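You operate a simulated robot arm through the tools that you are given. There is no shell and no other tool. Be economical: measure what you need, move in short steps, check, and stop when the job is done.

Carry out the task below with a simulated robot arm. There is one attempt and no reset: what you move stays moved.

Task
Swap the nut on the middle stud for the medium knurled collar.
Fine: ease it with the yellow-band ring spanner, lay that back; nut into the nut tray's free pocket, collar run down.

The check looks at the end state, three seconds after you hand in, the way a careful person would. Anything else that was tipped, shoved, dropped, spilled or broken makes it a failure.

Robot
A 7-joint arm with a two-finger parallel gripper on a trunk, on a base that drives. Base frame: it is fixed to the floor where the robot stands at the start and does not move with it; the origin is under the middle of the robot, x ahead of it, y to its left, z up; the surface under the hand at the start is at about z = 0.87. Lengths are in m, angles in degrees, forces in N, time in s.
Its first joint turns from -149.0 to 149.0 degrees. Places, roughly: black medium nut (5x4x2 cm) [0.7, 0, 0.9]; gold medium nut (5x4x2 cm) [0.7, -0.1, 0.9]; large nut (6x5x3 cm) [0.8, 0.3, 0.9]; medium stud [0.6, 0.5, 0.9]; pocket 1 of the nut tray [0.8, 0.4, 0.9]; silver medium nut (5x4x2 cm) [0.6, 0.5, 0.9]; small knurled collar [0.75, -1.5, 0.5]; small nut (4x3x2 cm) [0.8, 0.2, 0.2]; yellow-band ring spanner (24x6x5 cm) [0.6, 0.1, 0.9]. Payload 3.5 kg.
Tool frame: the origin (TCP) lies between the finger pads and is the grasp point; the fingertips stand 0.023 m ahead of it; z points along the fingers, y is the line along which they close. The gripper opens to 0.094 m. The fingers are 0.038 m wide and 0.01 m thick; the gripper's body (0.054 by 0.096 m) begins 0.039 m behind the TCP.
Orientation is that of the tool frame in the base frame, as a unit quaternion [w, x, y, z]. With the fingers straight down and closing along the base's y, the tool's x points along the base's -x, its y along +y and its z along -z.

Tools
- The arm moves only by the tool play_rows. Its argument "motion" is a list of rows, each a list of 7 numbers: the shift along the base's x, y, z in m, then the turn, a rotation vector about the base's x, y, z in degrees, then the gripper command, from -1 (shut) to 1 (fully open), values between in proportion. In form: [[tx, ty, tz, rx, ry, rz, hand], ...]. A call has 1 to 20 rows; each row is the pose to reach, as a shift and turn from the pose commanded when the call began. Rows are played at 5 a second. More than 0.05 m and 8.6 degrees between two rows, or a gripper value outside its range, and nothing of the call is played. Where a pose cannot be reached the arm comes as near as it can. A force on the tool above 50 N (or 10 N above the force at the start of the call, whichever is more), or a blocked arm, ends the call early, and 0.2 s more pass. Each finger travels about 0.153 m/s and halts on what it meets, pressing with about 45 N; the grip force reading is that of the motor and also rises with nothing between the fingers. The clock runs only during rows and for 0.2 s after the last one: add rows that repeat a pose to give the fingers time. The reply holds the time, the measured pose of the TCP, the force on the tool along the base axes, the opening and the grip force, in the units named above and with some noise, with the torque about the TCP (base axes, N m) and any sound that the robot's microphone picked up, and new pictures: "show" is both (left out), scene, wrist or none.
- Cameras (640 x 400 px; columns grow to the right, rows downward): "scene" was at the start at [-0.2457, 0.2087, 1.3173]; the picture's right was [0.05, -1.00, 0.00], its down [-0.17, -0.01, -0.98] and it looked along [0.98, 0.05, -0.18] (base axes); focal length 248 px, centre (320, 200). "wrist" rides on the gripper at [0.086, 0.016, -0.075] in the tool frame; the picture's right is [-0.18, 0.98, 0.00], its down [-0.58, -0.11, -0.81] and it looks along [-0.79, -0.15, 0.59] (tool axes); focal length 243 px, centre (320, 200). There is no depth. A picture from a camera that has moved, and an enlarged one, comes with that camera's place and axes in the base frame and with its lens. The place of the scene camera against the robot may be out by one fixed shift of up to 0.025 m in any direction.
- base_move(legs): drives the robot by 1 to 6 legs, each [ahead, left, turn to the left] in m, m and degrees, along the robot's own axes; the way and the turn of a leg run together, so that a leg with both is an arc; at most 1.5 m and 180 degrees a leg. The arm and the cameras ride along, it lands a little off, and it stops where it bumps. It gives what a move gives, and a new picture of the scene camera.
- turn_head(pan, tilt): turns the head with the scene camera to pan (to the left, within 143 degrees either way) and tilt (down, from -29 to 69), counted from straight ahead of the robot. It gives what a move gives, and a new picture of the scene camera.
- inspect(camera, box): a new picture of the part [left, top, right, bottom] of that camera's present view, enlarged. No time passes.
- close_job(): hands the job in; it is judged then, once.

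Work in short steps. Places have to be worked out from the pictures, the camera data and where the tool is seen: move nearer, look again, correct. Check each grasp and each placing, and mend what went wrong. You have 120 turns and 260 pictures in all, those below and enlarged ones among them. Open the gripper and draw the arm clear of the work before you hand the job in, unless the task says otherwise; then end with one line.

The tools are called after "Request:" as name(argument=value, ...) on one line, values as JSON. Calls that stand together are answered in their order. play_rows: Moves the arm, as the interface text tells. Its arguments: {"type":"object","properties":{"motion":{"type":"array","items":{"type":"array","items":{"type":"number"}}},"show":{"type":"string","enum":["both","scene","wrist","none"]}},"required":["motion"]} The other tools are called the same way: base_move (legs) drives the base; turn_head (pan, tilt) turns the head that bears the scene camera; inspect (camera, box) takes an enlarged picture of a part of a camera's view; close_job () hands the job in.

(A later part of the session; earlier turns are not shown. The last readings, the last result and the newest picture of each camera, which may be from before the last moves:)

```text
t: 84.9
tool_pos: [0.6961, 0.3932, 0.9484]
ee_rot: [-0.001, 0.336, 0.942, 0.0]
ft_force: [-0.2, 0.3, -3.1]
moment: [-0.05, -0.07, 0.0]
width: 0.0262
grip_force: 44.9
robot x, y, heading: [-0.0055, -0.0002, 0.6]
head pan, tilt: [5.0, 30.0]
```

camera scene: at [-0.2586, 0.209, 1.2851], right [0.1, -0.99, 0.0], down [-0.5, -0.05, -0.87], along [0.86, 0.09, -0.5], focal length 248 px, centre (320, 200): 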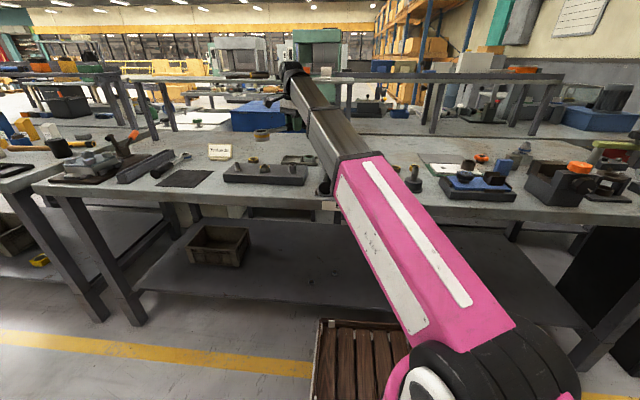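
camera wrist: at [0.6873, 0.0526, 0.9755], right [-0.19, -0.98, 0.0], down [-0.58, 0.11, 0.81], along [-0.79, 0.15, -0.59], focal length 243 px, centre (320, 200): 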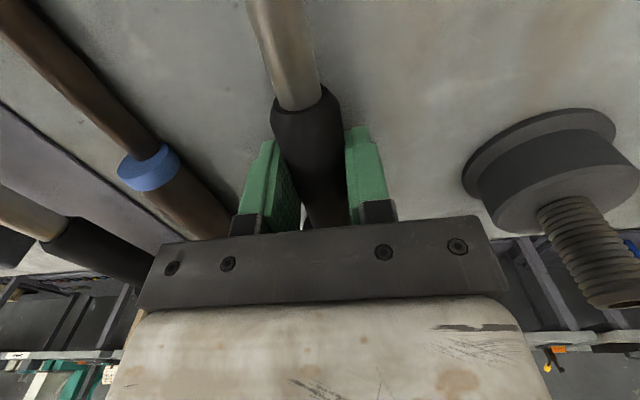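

Force is gone: free again. Continue down in small steps.

Request:
play_rows(motion=[[0, 0, -0.002, 0, 0, 0, -1], [0, 0, -0.004, 0, 0, 0, -1], [0, 0, -0.006, 0, 0, 0, -1], [0, 0, -0.008, 0, 0, 0, -1], [0, 0, -0.008, 0, 0, 0, -1]], show="none")

Request:
inspect(camera="scene", box=[242, 135, 282, 175])

```text
t: 86.1
tool_pos: [0.6963, 0.394, 0.9412]
ee_rot: [-0.001, 0.335, 0.942, 0.0]
ft_force: [-5.5, 2.1, -1.4]
moment: [0.18, 0.25, 0.26]
width: 0.0262
grip_force: 45.1
robot x, y, heading: [-0.0046, 0.0001, 0.7]
head pan, tilt: [5.0, 30.0]
```

```text
10.00 times, centred on (262, 155) of scene
camera zoom: at [-0.2588, 0.2091, 1.2851], right [0.1, -0.99, 0.0], down [-0.5, -0.05, -0.87], along [0.86, 0.09, -0.5], focal length 2485 px, centre (900, 650)
```

zoom: 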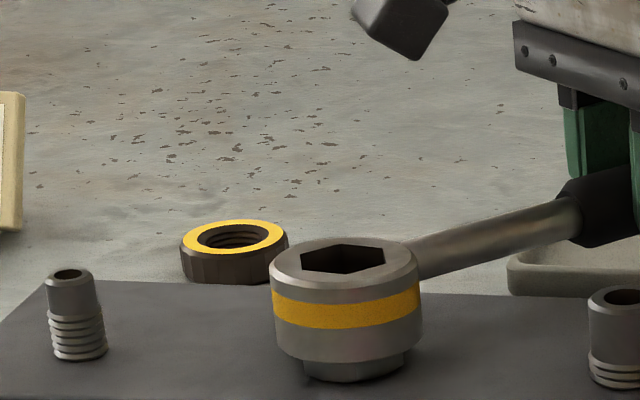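

It's sliding over the nut. Relieve the lateral force (−1.5 mm x, +0.5 mm y) and continue to bottom out.

Request:
play_rows(motion=[[-0.0015, 0.0005, 0, 0, 0, 0, -1], [-0.0015, 0.0005, -0.002, 0, 0, 0, -1], [-0.0015, 0.0005, -0.004, 0, 0, 0, -1], [-0.0015, 0.0005, -0.006, 0, 0, 0, -1], [-0.0015, 0.0005, -0.006, 0, 0, 0, -1]], show="none")

Request:
inspect(camera="scene", box=[242, 135, 282, 175])

```text
t: 87.3
tool_pos: [0.695, 0.3937, 0.9347]
ee_rot: [0.0, 0.335, 0.942, -0.001]
ft_force: [0.2, -0.5, -2.3]
moment: [-0.05, -0.08, 0.13]
width: 0.0264
grip_force: 44.4
robot x, y, heading: [-0.0118, -0.0037, 0.7]
head pan, tilt: [5.0, 30.0]
```

```text
10.00 times, centred on (262, 155) of scene
camera zoom: at [-0.2586, 0.209, 1.2851], right [0.1, -0.99, 0.0], down [-0.5, -0.05, -0.87], along [0.86, 0.09, -0.5], focal length 2485 px, centre (900, 650)
```

zoom: 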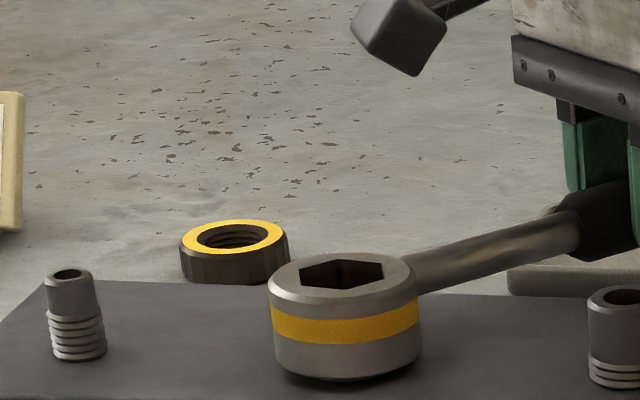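

The ring is seated around the nut with no side force. Now turn counter-clockwise about the nut axis (≈(0.5805, 0.484)), 10° in small steps.

Request:
play_rows(motion=[[0.0038, 0.0051, 0, 0, 0, 2.5, -1], [0.0074, 0.0103, 0, 0, 0, 5, -1], [0.0108, 0.0157, 0, 0, 0, 7.5, -1], [0.0139, 0.0213, 0, 0, 0, 10, -1], [0.0139, 0.0213, 0, 0, 0, 10, -1]], show="none")

Request:
inspect(camera="scene", box=[242, 135, 282, 175])

```text
t: 88.5
tool_pos: [0.7096, 0.4147, 0.9353]
ee_rot: [0.0, 0.252, 0.968, 0.0]
ft_force: [0.5, -13.3, 5.0]
moment: [0.13, 0.37, 0.6]
width: 0.0262
grip_force: 45.2
robot x, y, heading: [-0.0074, -0.0015, 0.8]
head pan, tilt: [5.0, 30.0]
```

```text
10.00 times, centred on (262, 155) of scene
camera zoom: at [-0.2588, 0.2085, 1.2852], right [0.1, -0.99, 0.0], down [-0.5, -0.05, -0.87], along [0.86, 0.09, -0.5], focal length 2485 px, centre (900, 650)
```

zoom: 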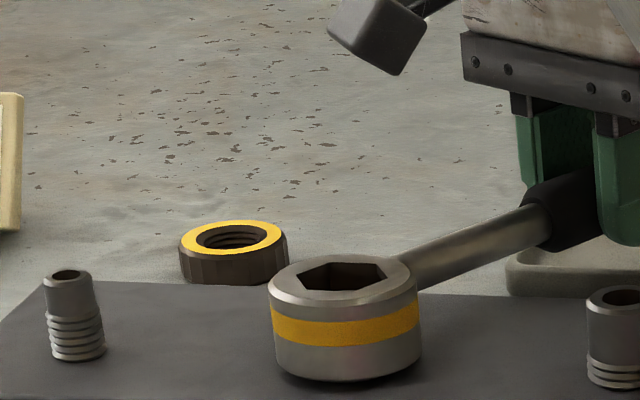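

It's turning (modest ~13 N at the handle). Continue 25° more.

Request:
play_rows(motion=[[0.0028, 0.0057, 0, 0, 0, 2.5, -1], [0.0056, 0.0114, 0, 0, 0, 5, -1], [0.0079, 0.0173, 0, 0, 0, 7.5, -1], [0.0101, 0.0233, 0, 0, 0, 10, -1], [0.0119, 0.0294, 0, 0, 0, 12.5, -1], [0.0135, 0.0356, 0, 0, 0, 15, -1], [0.0148, 0.0418, 0, 0, 0, 17.5, -1], [0.0159, 0.0481, 0, 0, 0, 20, -1], [0.0172, 0.0607, 0, 0, 0, 25, -1], [0.0172, 0.0607, 0, 0, 0, 25, -1]], show="none")

Request:
inspect(camera="scene", box=[242, 135, 282, 175])

```text
t: 90.7
tool_pos: [0.7269, 0.4762, 0.9337]
ee_rot: [0.0, 0.037, 0.999, 0.0]
ft_force: [15.9, -11.1, -1.1]
moment: [-0.28, -0.19, 1.45]
width: 0.0266
grip_force: 44.9
robot x, y, heading: [-0.0081, 0.002, 1.1]
head pan, tilt: [5.0, 30.0]
```

```text
10.00 times, centred on (262, 155) of scene
camera zoom: at [-0.2582, 0.2088, 1.2853], right [0.1, -0.99, 0.0], down [-0.5, -0.05, -0.87], along [0.86, 0.09, -0.5], focal length 2485 px, centre (900, 650)
```

zoom: 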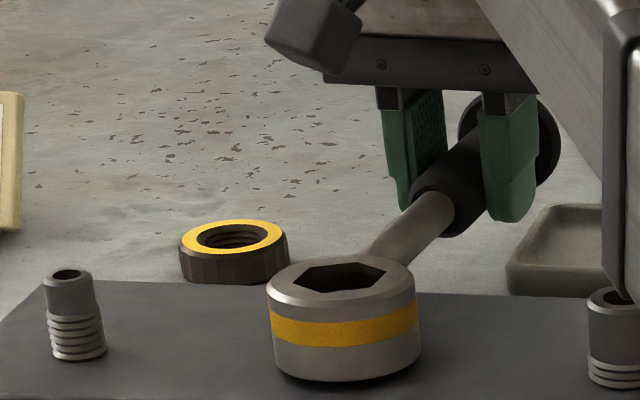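

Total 35° turned; forces moderate. Relieve the +x load by 2 mm and swing 10° more.

Request:
play_rows(motion=[[0.002, 0.003, 0, 0, 0, 1, -1], [0.0021, 0.0064, 0, 0, 0, 2.5, -1], [0.0021, 0.0127, 0, 0, 0, 5, -1], [0.0018, 0.0191, 0, 0, 0, 7.5, -1], [0.0012, 0.0254, 0, 0, 0, 10, -1], [0.0012, 0.0254, 0, 0, 0, 10, -1]], show="scene")

Request:
inspect(camera="scene", box=[242, 135, 282, 175])

```text
t: 92.1
tool_pos: [0.7263, 0.5015, 0.9359]
ee_rot: [-0.001, -0.05, 0.999, 0.0]
ft_force: [-2.6, -12.0, -2.6]
moment: [-0.15, 0.04, 1.65]
width: 0.0262
grip_force: 45.6
robot x, y, heading: [-0.0086, 0.0014, 0.9]
head pan, tilt: [5.0, 30.0]
camera scene: at [-0.2587, 0.2087, 1.2852], right [0.1, -0.99, 0.0], down [-0.5, -0.05, -0.87], along [0.86, 0.09, -0.5], focal length 248 px, centre (320, 200)
```

scene: 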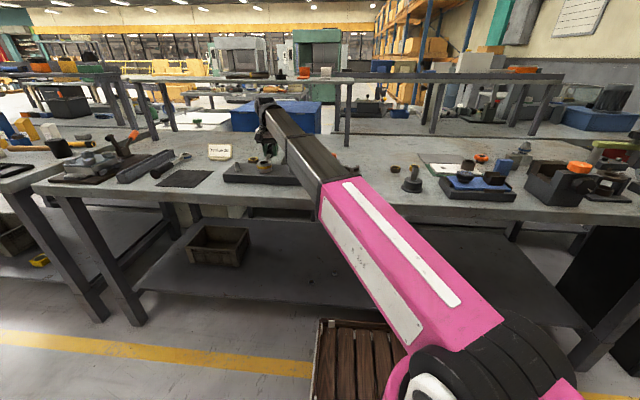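

```text
10.00 times, centred on (262, 155) of scene
camera zoom: at [-0.2587, 0.2087, 1.2852], right [0.1, -0.99, 0.0], down [-0.5, -0.05, -0.87], along [0.86, 0.09, -0.5], focal length 2485 px, centre (900, 650)
```

zoom: 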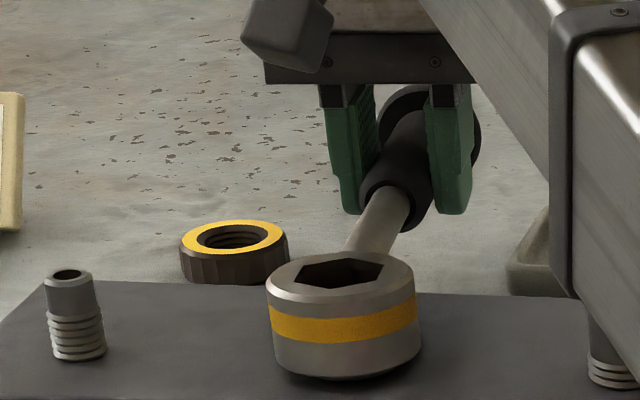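

Computing torque about the nut: it dropped from ≈1.1 N·m to ≈0, so the nut is broken loose; the remaining load is just sideways. Relieve (−3 mm y) and lift the ring off.

Request:
play_rows(motion=[[0, -0.0015, 0, 0, 0, 0, -1], [0, -0.003, 0, 0, 0, 0, -1], [0, -0.003, 0, 0, 0, 0, -1]], show="none")

```text
t: 92.9
tool_pos: [0.7279, 0.5, 0.9351]
ee_rot: [0.0, -0.05, 0.999, -0.002]
ft_force: [0.6, 0.9, -2.8]
moment: [0.0, -0.08, 0.0]
width: 0.0263
grip_force: 44.5
robot x, y, heading: [-0.0091, -0.0007, 1.0]
head pan, tilt: [5.0, 30.0]
```

Forces zero. Lift straight up.

Request:
play_rows(motion=[[0, 0, 0.006, 0, 0, 0, -1], [0, 0, 0.015, 0, 0, 0, -1], [0, 0, 0.03, 0, 0, 0, -1], [0, 0, 0.06, 0, 0, 0, -1], [0, 0, 0.1, 0, 0, 0, -1], [0, 0, 0.1, 0, 0, 0, -1]], show="none")

Request:
inspect(camera="scene", box=[230, 125, 294, 175])

```text
t: 94.3
tool_pos: [0.7269, 0.5, 1.0355]
ee_rot: [0.0, -0.051, 0.999, -0.001]
ft_force: [-0.1, -0.3, -3.4]
moment: [-0.01, -0.08, -0.02]
width: 0.0264
grip_force: 45.0
robot x, y, heading: [-0.0078, 0.0024, 0.9]
head pan, tilt: [5.0, 30.0]
```

```text
8.00 times, centred on (262, 150) of scene
camera zoom: at [-0.2586, 0.2091, 1.2851], right [0.1, -0.99, 0.0], down [-0.5, -0.05, -0.87], along [0.86, 0.09, -0.5], focal length 1988 px, centre (784, 600)
```

zoom: 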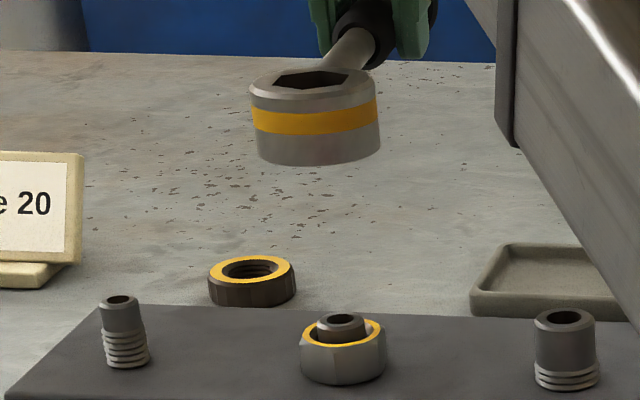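

The nut has visibly turned. Now lay the spanner back: drive base left 0.27 and swing the tool to the laying orientation.

Request:
base_move(legs=[[0, 0.27, 0]])

Request:
play_rows(motion=[[-0.006, -0.03, 0.005, 0, 0, -8, -1], [-0.012, -0.06, 0.01, 0, 0, -16, -1], [-0.018, -0.09, 0.01, 0, 0, -24, -1], [-0.024, -0.12, 0.01, 0, 0, -32, -1], [-0.03, -0.15, 0.01, 0, 0, -40, -1], [-0.036, -0.18, 0.01, 0, 0, -48, -1], [-0.042, -0.21, 0.01, 0, 0, -56, -1], [-0.048, -0.24, 0.01, 0, 0, -64, -1], [-0.054, -0.27, 0.01, 0, 0, -72, -1], [-0.06, -0.3, 0.01, 0, 0, -80, -1], [-0.066, -0.33, 0.01, 0, 0, -88, -1], [-0.072, -0.36, 0.01, 0, 0, -96, -1], [-0.078, -0.39, 0.01, 0, 0, -104, -1], [-0.084, -0.42, 0.01, 0, 0, -112, -1], [-0.09, -0.45, 0.01, 0, 0, -120, -1], [-0.096, -0.48, 0.01, 0, 0, -128, -1], [-0.102, -0.51, 0.01, 0, 0, -136, -1], [-0.108, -0.54, 0.01, 0, 0, -144, -1], [-0.114, -0.57, 0.01, 0, 0, -152, -1], [-0.12, -0.6, 0.01, 0, 0, -160, -1]], show="none")

```text
t: 96.2
tool_pos: [0.7193, 0.766, 1.0356]
ee_rot: [0.0, -0.054, 0.999, -0.001]
ft_force: [-0.3, -0.3, -2.5]
moment: [-0.03, -0.09, 0.0]
width: 0.0263
grip_force: 45.4
robot x, y, heading: [-0.0113, 0.262, 0.8]
head pan, tilt: [5.0, 30.0]
camera scene: at [-0.2641, 0.4702, 1.2851], right [0.11, -0.99, 0.0], down [-0.5, -0.05, -0.87], along [0.86, 0.09, -0.5], focal length 248 px, centre (320, 200)
```

scene: 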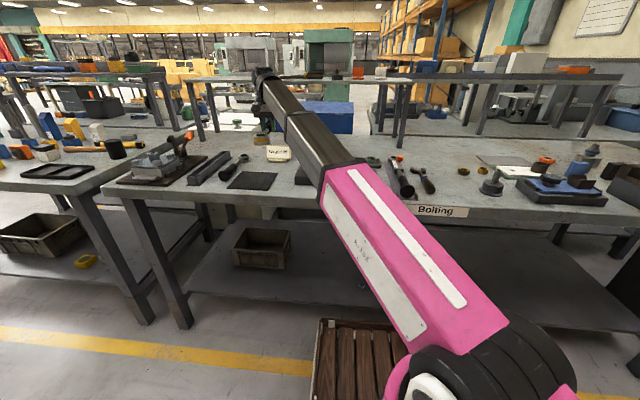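

```text
t: 100.4
tool_pos: [0.5994, 0.1679, 1.0453]
ee_rot: [-0.001, 0.974, 0.225, -0.001]
ft_force: [0.1, -0.5, -3.3]
moment: [0.0, 0.09, 0.01]
width: 0.0262
grip_force: 45.0
robot x, y, heading: [-0.0138, 0.2659, 0.9]
head pan, tilt: [5.0, 30.0]
```

Request:
play_rows(motion=[[0.0015, -0.03, 0, 0, 0, -8, -1], [0.0015, -0.06, 0, 0, 0, -16, -1], [0.0015, -0.098, 0, 0, 0, -24, -1], [0.0015, -0.098, -0.04, 0, 0, -26, -1], [0.0015, -0.098, -0.08, 0, 0, -26, -1], [0.0015, -0.098, -0.12, 0, 0, -26, -1], [0.0015, -0.098, -0.13, 0, 0, -26, -1], [0.0015, -0.098, -0.13, 0, 0, -26, -1]], show="wrist")

```text
t: 102.2
tool_pos: [0.6009, 0.0686, 0.9158]
ee_rot: [0.0, 1.0, 0.001, 0.0]
ft_force: [-0.5, 0.1, -2.8]
moment: [-0.02, 0.06, -0.02]
width: 0.0265
grip_force: 44.5
robot x, y, heading: [-0.0158, 0.265, 1.2]
head pan, tilt: [5.0, 30.0]
camera wrist: at [0.6871, 0.0525, 0.99], right [-0.18, -0.98, 0.0], down [-0.58, 0.11, 0.81], along [-0.79, 0.15, -0.59], focal length 243 px, centre (320, 200)
```

wrist: 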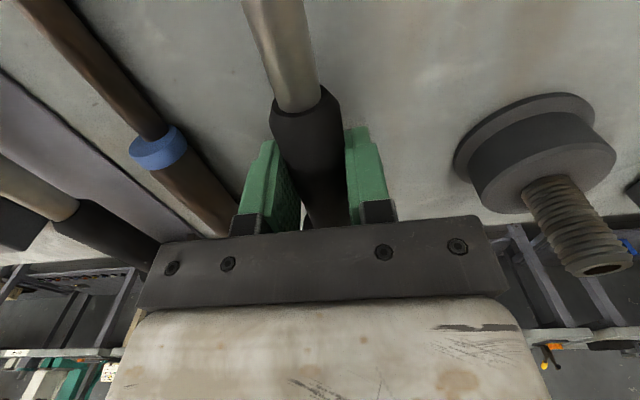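

Lower the last 14 mm, release, and rise.

Request:
play_rows(motion=[[0, 0.001, -0.007, 0, 0, 0, -1], [0, 0.001, -0.0138, 0, 0, 0, -1], [0, 0.001, -0.0138, 0, 0, 0, -1], [0, 0.001, -0.0138, 0, 0, 0, -0.2], [0, 0.001, -0.0138, 0, 0, 0, 0.3], [0, 0.001, -0.0138, 0, 0, 0, 0.5], [0, 0.001, 0.03, 0, 0, 0, 0.5], [0, 0.001, 0.07, 0, 0, 0, 0.5], [0, 0.001, 0.11, 0, 0, 0, 0.5], [0, 0.001, 0.14, 0, 0, 0, 0.5], [0, 0.001, 0.14, 0, 0, 0, 0.5]], show="both")

Request:
inspect(camera="scene", box=[280, 140, 480, 210])

```text
t: 104.6
tool_pos: [0.6017, 0.0682, 1.0572]
ee_rot: [-0.001, 1.0, 0.001, 0.0]
ft_force: [-0.1, -0.1, 0.5]
moment: [0.01, -0.02, 0.02]
width: 0.0706
grip_force: 0.0
robot x, y, heading: [-0.013, 0.2663, 1.0]
head pan, tilt: [5.0, 30.0]
camera scene: at [-0.2641, 0.4701, 1.2851], right [0.11, -0.99, 0.0], down [-0.5, -0.05, -0.87], along [0.86, 0.09, -0.5], focal length 248 px, centre (320, 200)
camera wrist: at [0.6866, 0.0517, 1.131], right [-0.18, -0.98, 0.0], down [-0.58, 0.11, 0.81], along [-0.79, 0.15, -0.59], focal length 243 px, centre (320, 200)
```

scene: 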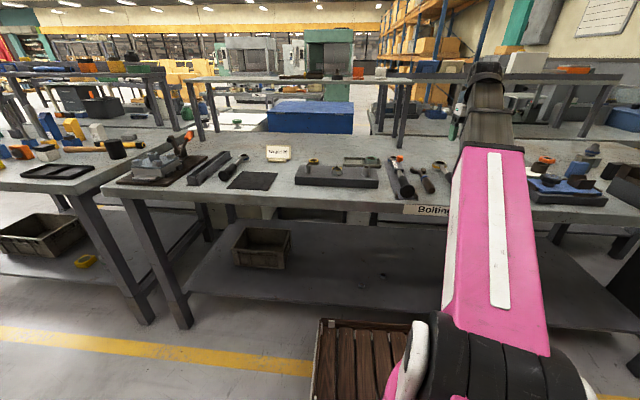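
wrist: 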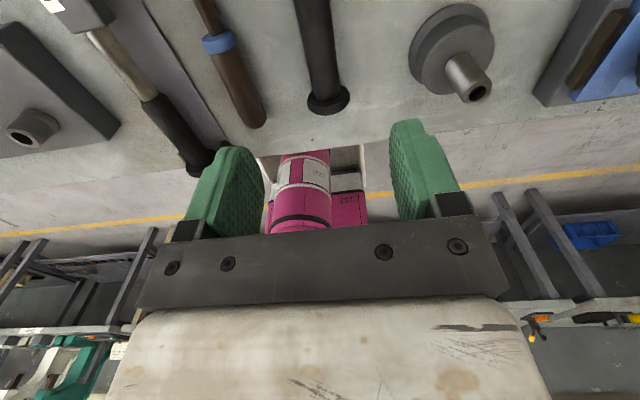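

```text
3.20 times, centred on (380, 175) of scene
camera zoom: at [-0.2641, 0.4701, 1.2851], right [0.11, -0.99, 0.0], down [-0.5, -0.05, -0.87], along [0.86, 0.09, -0.5], focal length 795 px, centre (128, 280)
```

zoom: 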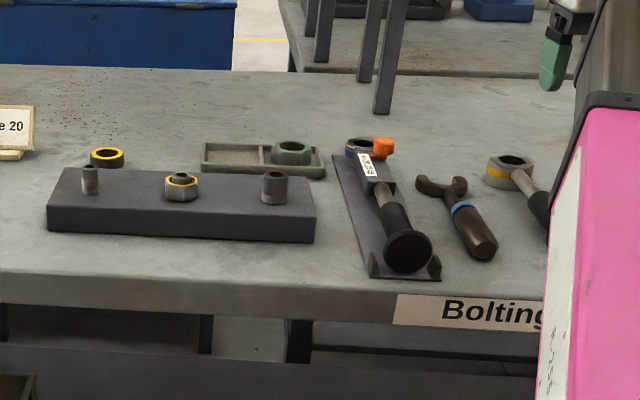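

Spanner is back in place. Next: unscrew the nut by hand. Move base right 0.12 and bring the hand over the nut at ψ≈−116°.

Request:
base_move(legs=[[0, -0.12, 0]])

Request:
play_rows(motion=[[0, 0.04, 0, 0, 0, 4, 0.5], [0, 0.08, 0, 0, 0, 8, 0.5], [0, 0.12, 0, 0, 0, 12, 0.5], [0, 0.16, 0, 0, 0, 16, 0.5], [0, 0.2, 0, 0, 0, 21, 0.5], [0, 0.24, 0, 0, 0, 26, 0.5], [0, 0.28, 0, 0, 0, 32, 0.5], [0, 0.32, 0, 0, 0, 38, 0.5], [0, 0.36, 0, 0, 0, 44, 0.5], [0, 0.4, 0, 0, 0, 50, 0.5], [-0.01, 0.44, 0, 0, 0, 56, 0.5], [-0.02, 0.48, 0, 0, 0, 60, 0.5], [-0.02, 0.52, 0, 0, 0, 64, 0.5], [-0.02, 0.535, 0, 0, 0, 64, 0.5], [-0.02, 0.535, 0, 0, 0, 64, 0.5]], show="both")

```text
t: 105.8
tool_pos: [0.6031, -0.053, 1.0569]
ee_rot: [-0.001, 1.0, 0.001, 0.0]
ft_force: [1.1, -0.2, -0.7]
moment: [-0.05, -0.02, 0.02]
width: 0.0703
grip_force: 0.1
robot x, y, heading: [-0.0089, 0.1435, 1.0]
head pan, tilt: [5.0, 30.0]
camera scene: at [-0.2618, 0.349, 1.2851], right [0.11, -0.99, 0.0], down [-0.5, -0.05, -0.87], along [0.86, 0.09, -0.5], focal length 248 px, centre (320, 200)
```

scene: 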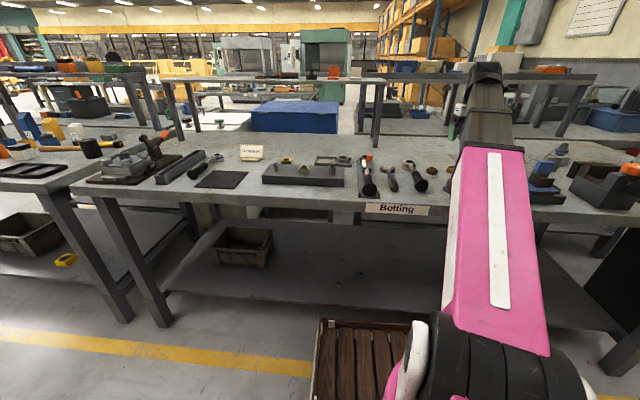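

```text
t: 109.0
tool_pos: [0.5835, 0.4821, 1.0568]
ee_rot: [-0.001, 0.848, 0.531, -0.001]
ft_force: [0.7, 0.1, 0.9]
moment: [0.0, 0.02, -0.02]
width: 0.0703
grip_force: 0.0
robot x, y, heading: [-0.0118, 0.1421, 1.1]
head pan, tilt: [5.0, 30.0]
camera scene: at [-0.2618, 0.3491, 1.2851], right [0.11, -0.99, 0.0], down [-0.5, -0.05, -0.87], along [0.86, 0.09, -0.5], focal length 248 px, centre (320, 200)
camera wrist: at [0.635, 0.5531, 1.1311], right [0.8, -0.59, 0.0], down [-0.35, -0.48, 0.81], along [-0.48, -0.65, -0.59], focal length 243 px, centre (320, 200)
```

scene: 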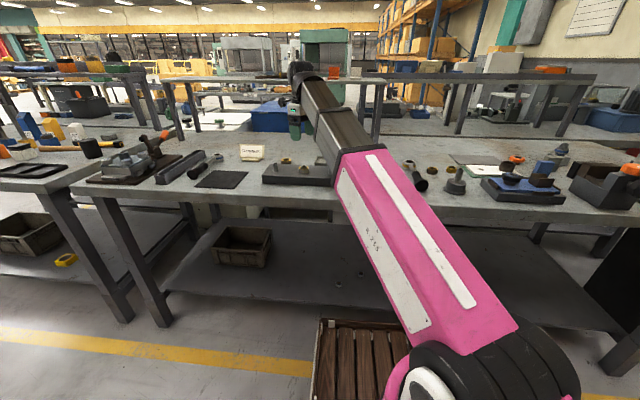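
wrist: 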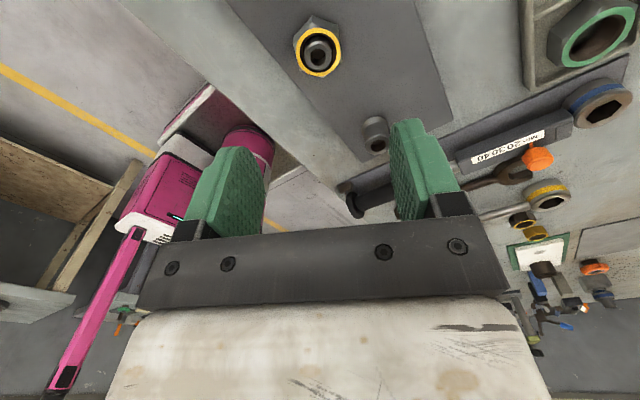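

The nut is visible to the wrist camera. Zoom to measure orientation.

Request:
inspect(camera="wrist", box=[286, 10, 350, 90])

Request:
inspect(camera="scene", box=[270, 100, 334, 190])

```text
5.00 times, centred on (318, 50) of wrist
camera zoom: at [0.635, 0.5531, 1.1311], right [0.8, -0.59, 0.0], down [-0.35, -0.48, 0.81], along [-0.48, -0.65, -0.59], focal length 1213 px, centre (330, 950)
```

zoom: 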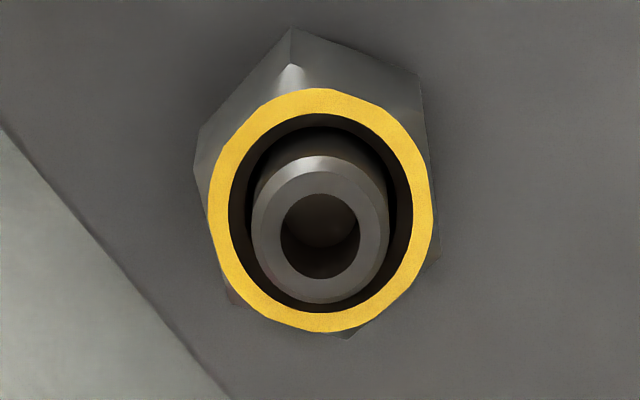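

```text
4.44 times, centred on (302, 145) of scene
camera zoom: at [-0.2618, 0.3491, 1.2851], right [0.11, -0.99, 0.0], down [-0.5, -0.05, -0.87], along [0.86, 0.09, -0.5], focal length 1104 px, centre (400, 444)
```

zoom: 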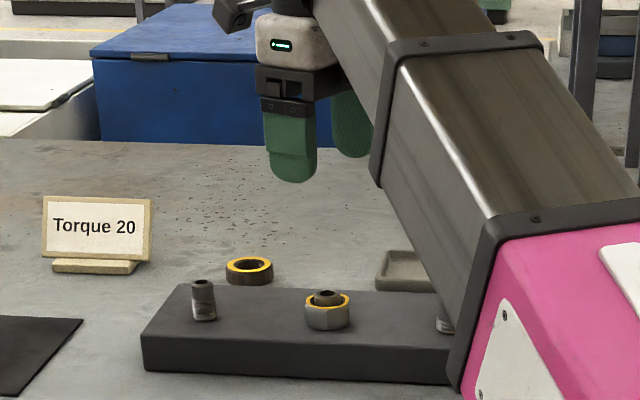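

Nut axis ≈(0.582, 0.484), flats match ψ≈−114°. Descend and grip the nut.

Request:
play_rows(motion=[[-0.0015, 0.002, -0.04, 0, 0, 2, 0.5], [-0.0015, 0.002, -0.08, 0, 0, 2, 0.5], [-0.0015, 0.002, -0.11, 0, 0, 2, 0.5], [-0.0015, 0.002, -0.128, 0, 0, 2, 0.5], [-0.0015, 0.002, -0.128, 0, 0, 2, 0.2], [-0.0015, 0.002, -0.128, 0, 0, 2, -0.2], [-0.0015, 0.002, -0.128, 0, 0, 2, -1], [-0.0015, 0.002, -0.128, 0, 0, 2, -1]], show="none")

Request:
inspect(camera="scene", box=[270, 130, 334, 190])

```text
t: 110.8
tool_pos: [0.5815, 0.4831, 0.9286]
ee_rot: [0.001, 0.838, 0.545, 0.0]
ft_force: [11.8, -5.3, -5.7]
moment: [-0.09, -0.35, -0.03]
width: 0.0356
grip_force: 44.1
robot x, y, heading: [-0.0105, 0.1432, 1.3]
head pan, tilt: [5.0, 30.0]
```

```text
6.67 times, centred on (302, 160) of scene
camera zoom: at [-0.2612, 0.349, 1.2852], right [0.11, -0.99, 0.0], down [-0.5, -0.05, -0.87], along [0.86, 0.09, -0.5], focal length 1657 px, centre (440, 467)
```

zoom: 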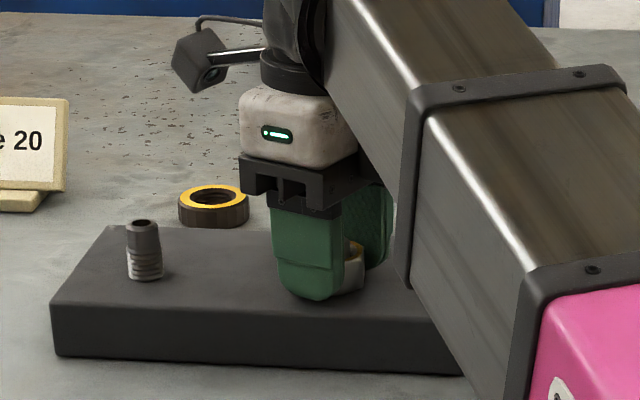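

Gripped at 35.6 mm across flats. Centre a little and turn +120° (counter-clockwise).

Request:
play_rows(motion=[[0.002, -0.001, 0, 0, 0, 4, -1], [0.002, -0.001, 0, 0, 0, 12, -1], [0.002, -0.001, 0, 0, 0, 20, -1], [0.002, -0.001, 0, 0, 0, 28, -1], [0.002, -0.001, 0, 0, 0, 36, -1], [0.002, -0.001, 0, 0, 0, 44, -1], [0.002, -0.001, 0, 0, 0, 52, -1], [0.002, -0.001, 0, 0, 0, 60, -1], [0.002, -0.001, 0, 0, 0, 68, -1], [0.002, -0.001, 0, 0, 0, 76, -1], [0.002, -0.001, 0, 0, 0, 84, -1], [0.002, -0.001, 0, 0, 0, 92, -1], [0.002, -0.001, 0, 0, 0, 100, -1], [0.002, -0.001, 0, 0, 0, 108, -1], [0.002, -0.001, 0, 0, 0, 116, -1], [0.002, -0.001, 0, 0, 0, 120, -1], [0.002, -0.001, 0, 0, 0, 120, -1]], show="none")

Request:
inspect(camera="scene", box=[270, 130, 334, 190])

```text
t: 114.4
tool_pos: [0.5855, 0.4851, 0.9293]
ee_rot: [0.001, -0.056, 0.998, 0.001]
ft_force: [13.7, 34.1, 25.7]
moment: [0.31, 0.22, 0.01]
width: 0.0358
grip_force: 44.7
robot x, y, heading: [-0.0047, 0.1434, 1.2]
head pan, tilt: [5.0, 30.0]
```

```text
6.67 times, centred on (302, 160) of scene
camera zoom: at [-0.262, 0.3499, 1.285], right [0.11, -0.99, 0.0], down [-0.5, -0.05, -0.87], along [0.86, 0.09, -0.5], focal length 1657 px, centre (440, 467)
```

zoom: 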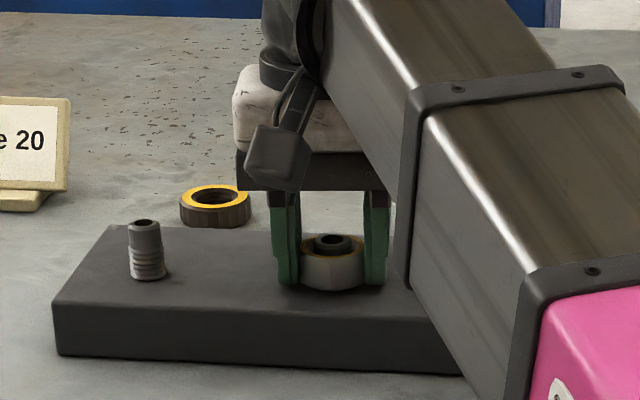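

Nut turned; side force indicates the axis is ~3 mm further in +y. Release, re-centre, return to −114°, regrip and turn another 120° with a slight rise.

Request:
play_rows(motion=[[0, 0.001, 0.001, 0, 0, 0, -0.5], [0, 0.002, 0.001, 0, 0, 0, 0.3], [0.0005, 0.0025, 0.001, 0, 0, 0, 0.4], [0.0005, 0.0025, 0.001, 0, 0, -8, 0.4], [0.0005, 0.0025, 0.001, 0, 0, -16, 0.4], [0.0005, 0.0025, 0.001, 0, 0, -24, 0.4], [0.0005, 0.0025, 0.001, 0, 0, -32, 0.4], [0.0005, 0.0025, 0.001, 0, 0, -40, 0.4], [0.0005, 0.0025, 0.001, 0, 0, -48, 0.4], [0.0005, 0.0025, 0.001, 0, 0, -56, 0.4], [0.0005, 0.0025, 0.001, 0, 0, -64, 0.4], [0.0005, 0.0025, 0.001, 0, 0, -72, 0.4], [0.0005, 0.0025, 0.001, 0, 0, -80, 0.4], [0.0005, 0.0025, 0.001, 0, 0, -88, 0.4], [0.0005, 0.0025, 0.001, 0, 0, -96, 0.4], [0.0005, 0.0025, 0.001, 0, 0, -104, 0.4], [0.0005, 0.0025, 0.001, 0, 0, -112, 0.4], [0.0005, 0.0025, 0.001, 0, 0, -120, 0.4], [0.0005, 0.0025, 0.001, 0, 0, -120, 0.4]], show="wrist")

Request:
inspect(camera="scene", box=[270, 130, 334, 190])

Request:
play_rows(motion=[[0, 0, 0, 0, 0, 0, -0.2], [0, 0, 0, 0, 0, 0, -1], [0, 0, 0, 0, 0, 0, -1]], show="none")

```text
t: 118.4
tool_pos: [0.5832, 0.4848, 0.9298]
ee_rot: [-0.001, 0.839, 0.545, 0.0]
ft_force: [-0.1, 0.0, 0.3]
moment: [-0.01, 0.0, -0.01]
width: 0.0658
grip_force: 0.2
robot x, y, heading: [-0.0112, 0.1373, 1.3]
head pan, tilt: [5.0, 30.0]
camera wrist: at [0.6336, 0.5576, 1.0036], right [0.82, -0.57, 0.0], down [-0.33, -0.49, 0.81], along [-0.46, -0.66, -0.59], focal length 243 px, centre (320, 200)
```

wrist: 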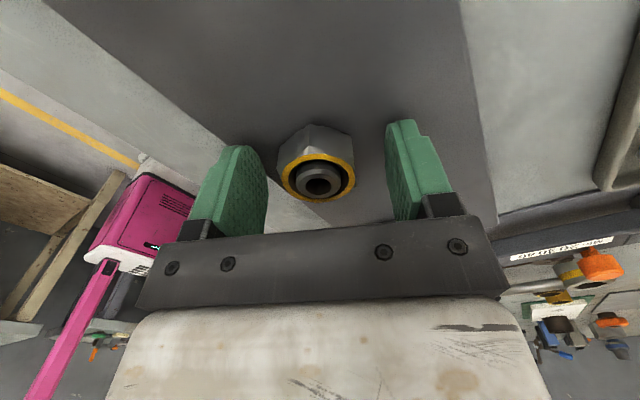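

```text
6.67 times, centred on (302, 160) of scene
camera zoom: at [-0.2618, 0.3491, 1.2851], right [0.11, -0.99, 0.0], down [-0.5, -0.05, -0.87], along [0.86, 0.09, -0.5], focal length 1657 px, centre (440, 467)
```

zoom: 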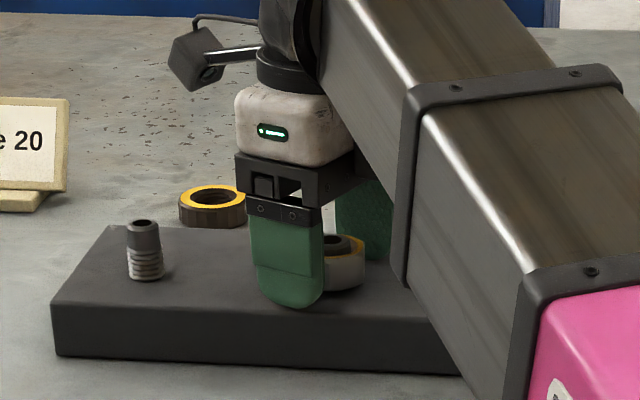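

```text
t: 119.2
tool_pos: [0.5829, 0.4853, 0.9286]
ee_rot: [-0.001, 0.838, 0.546, -0.001]
ft_force: [-9.5, 5.5, -0.1]
moment: [0.06, 0.19, -0.08]
width: 0.0356
grip_force: 44.9
robot x, y, heading: [-0.0117, 0.1434, 1.2]
head pan, tilt: [5.0, 30.0]
```

Re-centred on ≈(0.5835, 0.4853). Turn +120° with 1 mm rise.

Request:
play_rows(motion=[[-0.001, -0.0003, 0, 0, 0, 6, -1], [-0.001, -0.0003, 0, 0, 0, 14, -1], [-0.001, -0.0003, 0.0002, 0, 0, 22, -1], [-0.001, -0.0003, 0.0002, 0, 0, 30, -1], [-0.001, -0.0003, 0.0003, 0, 0, 38, -1], [-0.001, -0.0003, 0.0003, 0, 0, 46, -1], [-0.001, -0.0003, 0.0004, 0, 0, 54, -1], [-0.001, -0.0003, 0.0005, 0, 0, 62, -1], [-0.001, -0.0003, 0.0005, 0, 0, 70, -1], [-0.001, -0.0003, 0.0006, 0, 0, 78, -1], [-0.001, -0.0003, 0.0007, 0, 0, 86, -1], [-0.001, -0.0003, 0.0008, 0, 0, 94, -1], [-0.001, -0.0003, 0.0008, 0, 0, 102, -1], [-0.001, -0.0003, 0.0009, 0, 0, 110, -1], [-0.001, -0.0003, 0.001, 0, 0, 118, -1], [-0.001, -0.0003, 0.001, 0, 0, 120, -1], [-0.001, -0.0003, 0.001, 0, 0, 120, -1]], show="none")

Request:
inspect(camera="scene", box=[282, 140, 322, 180])

```text
t: 122.8
tool_pos: [0.582, 0.4843, 0.9311]
ee_rot: [0.001, -0.053, 0.999, 0.0]
ft_force: [-16.0, 4.2, 29.5]
moment: [0.18, 0.07, 0.02]
width: 0.0357
grip_force: 45.5
robot x, y, heading: [-0.0118, 0.1402, 0.9]
head pan, tilt: [5.0, 30.0]
```

```text
10.00 times, centred on (302, 160) of scene
camera zoom: at [-0.2627, 0.3489, 1.285], right [0.11, -0.99, 0.0], down [-0.5, -0.05, -0.87], along [0.86, 0.09, -0.5], focal length 2485 px, centre (500, 600)
```

zoom: 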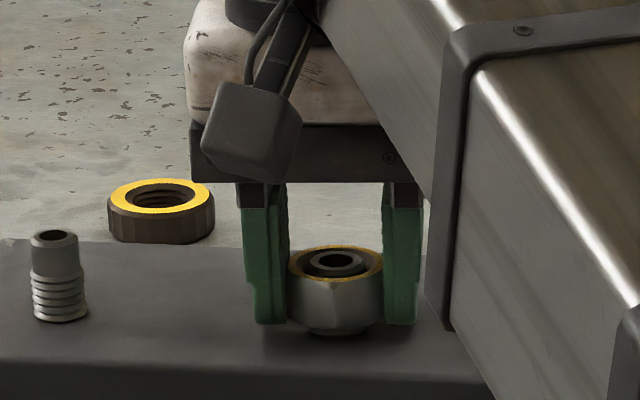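

The nut is rising (~2 mm per 120°). Next strokes follow with z. Release, return, regrip, turn.

Request:
play_rows(motion=[[0, 0, 0.001, 0, 0, 0, -0.5], [0, 0, 0.001, 0, 0, 0, 0.3], [0, 0, 0.001, 0, 0, 0, 0.4], [0, 0, 0.001, 0, 0, -8, 0.4], [0, 0, 0.001, 0, 0, -16, 0.4], [0, 0, 0.001, 0, 0, -24, 0.4], [0, 0, 0.001, 0, 0, -32, 0.4], [0, 0, 0.001, 0, 0, -40, 0.4], [0, 0, 0.001, 0, 0, -48, 0.4], [0, 0, 0.001, 0, 0, -56, 0.4], [0, 0, 0.001, 0, 0, -64, 0.4], [0, 0, 0.001, 0, 0, -72, 0.4], [0, 0, 0.001, 0, 0, -80, 0.4], [0, 0, 0.001, 0, 0, -88, 0.4], [0, 0, 0.001, 0, 0, -96, 0.4], [0, 0, 0.001, 0, 0, -104, 0.4], [0, 0, 0.001, 0, 0, -112, 0.4], [0, 0, 0.001, 0, 0, -120, 0.4], [0, 0, 0.001, 0, 0, -120, 0.4]], show="none")

Request:
play_rows(motion=[[0, 0, 0, 0, 0, 0, -0.2], [0, 0, 0, 0, 0, 0, -1], [0, 0, 0, 0, 0, 0, -1], [0, 0, 0, 0, 0, 6, -1], [0, 0, 0.0002, 0, 0, 14, -1], [0, 0, 0.0003, 0, 0, 22, -1], [0, 0, 0.0005, 0, 0, 30, -1], [0, 0, 0.0006, 0, 0, 38, -1], [0, 0, 0.0008, 0, 0, 46, -1], [0, 0, 0.0009, 0, 0, 54, -1], [0, 0, 0.001, 0, 0, 62, -1], [0, 0, 0.0012, 0, 0, 70, -1], [0, 0, 0.0013, 0, 0, 78, -1], [0, 0, 0.0014, 0, 0, 86, -1], [0, 0, 0.0016, 0, 0, 94, -1], [0, 0, 0.0017, 0, 0, 102, -1], [0, 0, 0.0018, 0, 0, 110, -1], [0, 0, 0.002, 0, 0, 118, -1], [0, 0, 0.002, 0, 0, 120, -1], [0, 0, 0.002, 0, 0, 120, -1]], show="none")

Request:
inspect(camera="scene", box=[282, 140, 322, 180])

```text
t: 126.8
tool_pos: [0.5842, 0.4863, 0.9304]
ee_rot: [-0.001, 0.839, 0.544, -0.001]
ft_force: [-0.1, 0.4, 0.5]
moment: [0.03, -0.03, 0.01]
width: 0.0657
grip_force: 0.0
robot x, y, heading: [-0.0109, 0.1438, 1.0]
head pan, tilt: [5.0, 30.0]
```

```text
t: 131.0
tool_pos: [0.584, 0.4853, 0.9331]
ee_rot: [0.0, -0.054, 0.999, -0.002]
ft_force: [-0.2, 0.4, -0.1]
moment: [-0.01, 0.03, 0.03]
width: 0.0356
grip_force: 45.1
robot x, y, heading: [-0.012, 0.1464, 1.1]
head pan, tilt: [5.0, 30.0]
```

```text
10.00 times, centred on (302, 160) of scene
camera zoom: at [-0.2618, 0.3491, 1.2851], right [0.11, -0.99, 0.0], down [-0.5, -0.05, -0.87], along [0.86, 0.09, -0.5], focal length 2485 px, centre (500, 600)
```

zoom: 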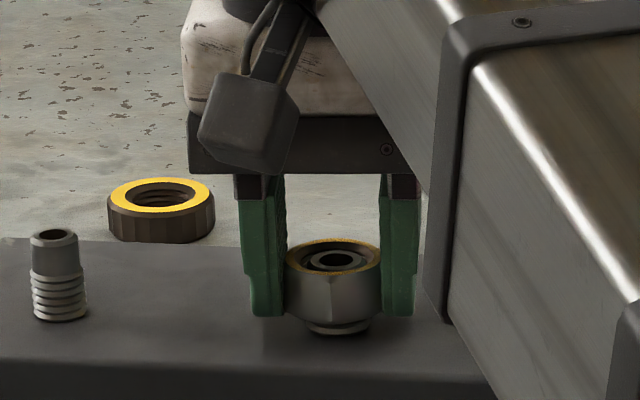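

All forces vanished: the nut may be off the thread. Try a gentle lift with the force check.

Request:
play_rows(motion=[[0, 0, 0.001, 0, 0, 0, -1], [0, 0, 0.002, 0, 0, 0, -1], [0, 0, 0.003, 0, 0, 0, -1], [0, 0, 0.003, 0, 0, 0, -1]], show="none")

Request:
inspect(camera="scene", box=[282, 140, 322, 180])

```text
t: 132.0
tool_pos: [0.5823, 0.4849, 0.9364]
ee_rot: [0.0, -0.054, 0.999, 0.0]
ft_force: [0.6, -0.4, -0.6]
moment: [0.0, 0.01, -0.01]
width: 0.0355
grip_force: 44.4
robot x, y, heading: [-0.007, 0.1409, 0.9]
head pan, tilt: [5.0, 30.0]
```

```text
10.00 times, centred on (302, 160) of scene
camera zoom: at [-0.2618, 0.3491, 1.2851], right [0.11, -0.99, 0.0], down [-0.5, -0.05, -0.87], along [0.86, 0.09, -0.5], focal length 2485 px, centre (500, 600)
```

zoom: 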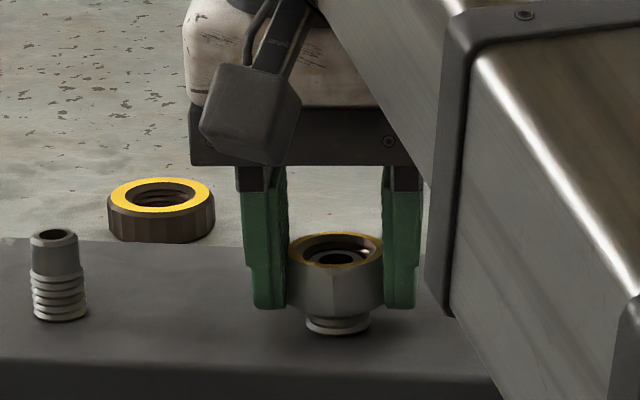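

The nut lifts freely. Raise it and move toward the tray to look at the free pocket.

Request:
play_rows(motion=[[0, 0, 0.02, 0, 0, 0, -1], [0, 0, 0.05, 0, 0, 0, -1], [0, 0, 0.09, 0, 0, 0, -1], [0.03, -0.015, 0.09, 0, 0, -2, -1], [0.07, -0.03, 0.09, 0, 0, -4, -1], [0.1, -0.05, 0.09, 0, 0, -6, -1], [0.1, -0.05, 0.09, 0, 0, -6, -1]], show="both")

Request:
inspect(camera="scene", box=[270, 120, 370, 180])

```text
t: 133.6
tool_pos: [0.6866, 0.4345, 1.0273]
ee_rot: [0.0, -0.001, 1.0, -0.001]
ft_force: [-0.9, 0.4, -0.5]
moment: [0.03, 0.01, 0.02]
width: 0.0356
grip_force: 44.8
robot x, y, heading: [-0.0105, 0.1411, 0.8]
head pan, tilt: [5.0, 30.0]
camera scene: at [-0.2618, 0.3491, 1.2851], right [0.11, -0.99, 0.0], down [-0.5, -0.05, -0.87], along [0.86, 0.09, -0.5], focal length 248 px, centre (320, 200)
camera wrist: at [0.5999, 0.4504, 1.1015], right [0.18, 0.98, 0.0], down [0.58, -0.11, 0.81], along [0.79, -0.15, -0.59], focal length 243 px, centre (320, 200)
```

scene: 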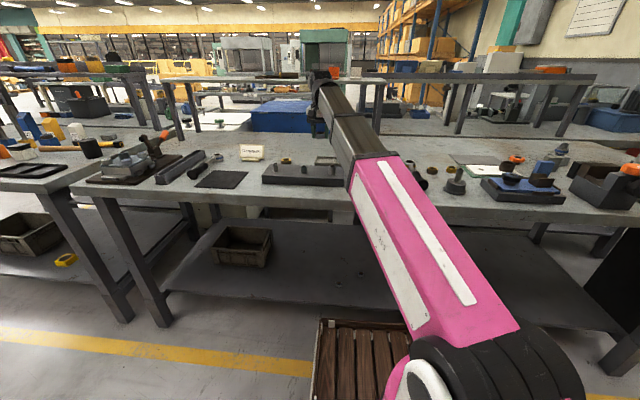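
wrist: 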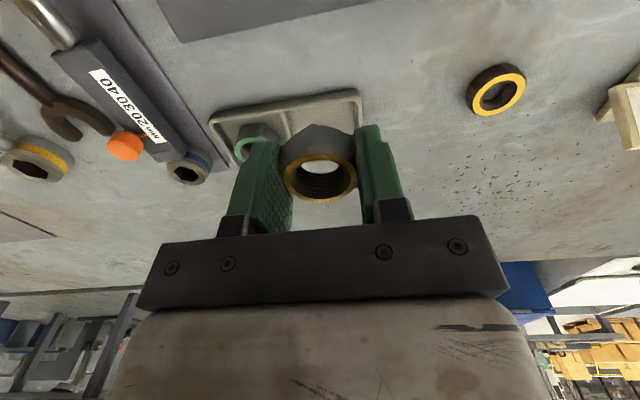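

```text
6.40 times, centred on (320, 150) of scene
camera zoom: at [-0.2618, 0.3491, 1.2851], right [0.11, -0.99, 0.0], down [-0.5, -0.05, -0.87], along [0.86, 0.09, -0.5], focal length 1590 px, centre (320, 520)
```

zoom: 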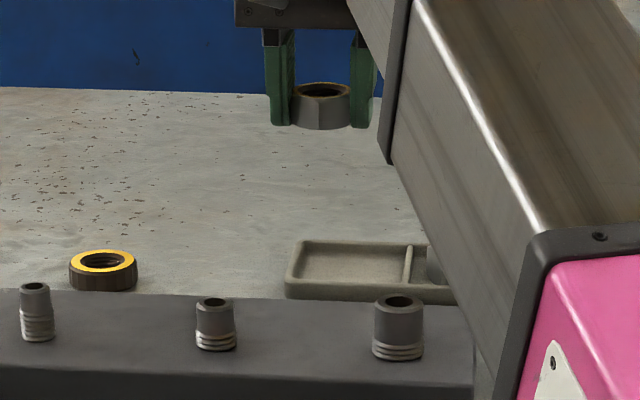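

Free pocket centre ≈(0.764, 0.425). Move over it and lower to z≈0.935, then check.

Request:
play_rows(motion=[[0.04, -0.005, 0, 0, 0, 0, -1], [0.077, -0.0095, 0, 0, 0, 0, -1], [0.077, -0.0095, -0.04, 0, 0, 0, -1], [0.077, -0.0095, -0.08, 0, 0, 0, -1], [0.077, -0.0095, -0.095, 0, 0, 0, -1], [0.077, -0.0095, -0.095, 0, 0, 0, -1]], show="wrist")

Request:
inspect(camera="scene", box=[290, 120, 370, 180])

```text
t: 135.0
tool_pos: [0.7622, 0.425, 0.9308]
ee_rot: [0.001, -0.001, 1.0, -0.001]
ft_force: [0.2, 0.9, -1.9]
moment: [-0.01, 0.0, 0.01]
width: 0.0356
grip_force: 44.9
robot x, y, heading: [-0.0072, 0.1379, 1.0]
head pan, tilt: [5.0, 30.0]
camera wrist: at [0.6744, 0.4404, 1.0059], right [0.18, 0.98, 0.0], down [0.58, -0.11, 0.81], along [0.79, -0.15, -0.59], focal length 243 px, centre (320, 200)
```

wrist: 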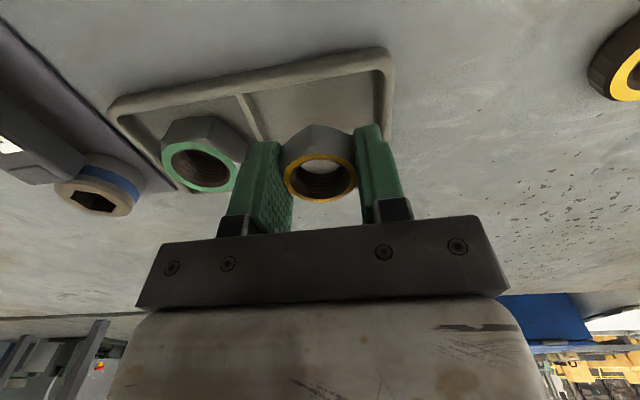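

```text
6.67 times, centred on (330, 150) of scene
camera zoom: at [-0.2618, 0.3491, 1.2851], right [0.11, -0.99, 0.0], down [-0.5, -0.05, -0.87], along [0.86, 0.09, -0.5], focal length 1657 px, centre (253, 533)
```

zoom: 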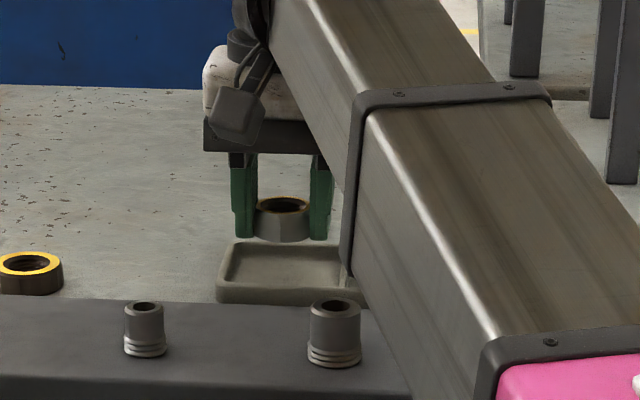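

Well over the pocket. Lower gently to the tray floor.

Request:
play_rows(motion=[[0.004, -0.001, -0.012, 0, 0, 0, -1], [0.004, -0.001, -0.02, 0, 0, 0, -1], [0.004, -0.001, -0.025, 0, 0, 0, -1], [0.004, -0.001, -0.028, 0, 0, 0, -1], [0.004, -0.001, -0.03, 0, 0, 0, -1], [0.004, -0.001, -0.03, 0, 0, 0, -1]], show="none")

Request:
inspect(camera="scene", box=[290, 130, 354, 180])

```text
t: 136.4
tool_pos: [0.7641, 0.4258, 0.9006]
ee_rot: [0.0, -0.001, 1.0, -0.001]
ft_force: [-1.1, 0.6, -1.4]
moment: [0.02, 0.01, -0.02]
width: 0.0355
grip_force: 45.2
robot x, y, heading: [-0.0065, 0.1422, 1.0]
head pan, tilt: [5.0, 30.0]
```

```text
8.00 times, centred on (322, 155) of scene
camera zoom: at [-0.2618, 0.3491, 1.2851], right [0.11, -0.99, 0.0], down [-0.5, -0.05, -0.87], along [0.86, 0.09, -0.5], focal length 1988 px, centre (304, 560)
```

zoom: 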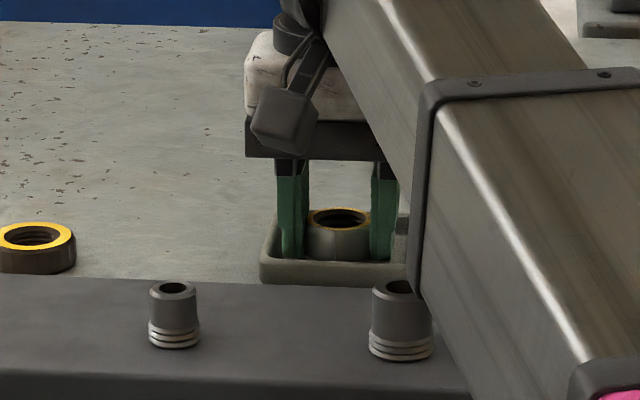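

In the pocket, no contact yet. Lower another few mm until touching.

Request:
play_rows(motion=[[0, 0, -0.001, 0, 0, 0, -1], [0, 0, -0.002, 0, 0, 0, -1], [0, 0, -0.003, 0, 0, 0, -1], [0, 0, -0.003, 0, 0, 0, -1]], show="none")

```text
t: 137.4
tool_pos: [0.7647, 0.425, 0.8977]
ee_rot: [0.0, 0.0, 1.0, -0.001]
ft_force: [1.0, -0.7, 2.3]
moment: [0.08, 0.03, -0.02]
width: 0.0353
grip_force: 45.5
robot x, y, heading: [-0.0092, 0.1417, 1.2]
head pan, tilt: [5.0, 30.0]
```

Touching the floor (z force up ~4 N). Open slightly and rise.

Request:
play_rows(motion=[[0, 0, 0, 0, 0, 0, -0.15], [0, 0, 0, 0, 0, 0, -0.06], [0, 0, 0, 0, 0, 0, -0.06], [0, 0, 0.01, 0, 0, 0, -0.06], [0, 0, 0.03, 0, 0, 0, -0.06], [0, 0, 0.07, 0, 0, 0, -0.06], [-0.02, 0.02, 0.11, 0, 0, 0, 0.5], [-0.05, 0.06, 0.14, 0, 0, 0, 0.5], [-0.08, 0.1, 0.14, 0, 0, 0, 0.5], [-0.08, 0.13, 0.14, 0, 0, 0, 0.5], [-0.08, 0.13, 0.14, 0, 0, 0, 0.5]], show="both")

Request:
inspect(camera="scene", box=[270, 130, 370, 180])

```text
refused: row 8 steps farther than a row can; nothing moved
```

```text
6.40 times, centred on (320, 155) of scene
camera zoom: at [-0.2618, 0.3491, 1.2851], right [0.11, -0.99, 0.0], down [-0.5, -0.05, -0.87], along [0.86, 0.09, -0.5], focal length 1590 px, centre (320, 488)
```

zoom: 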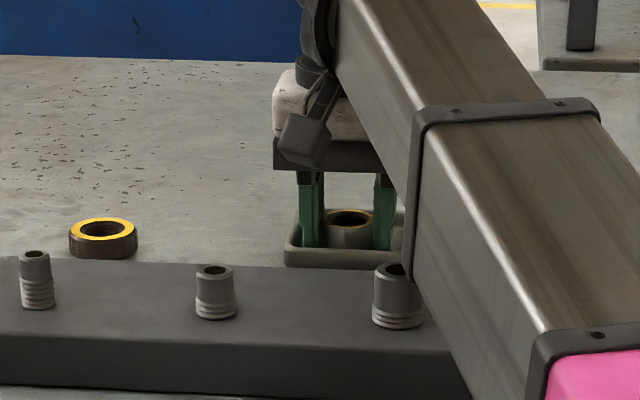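

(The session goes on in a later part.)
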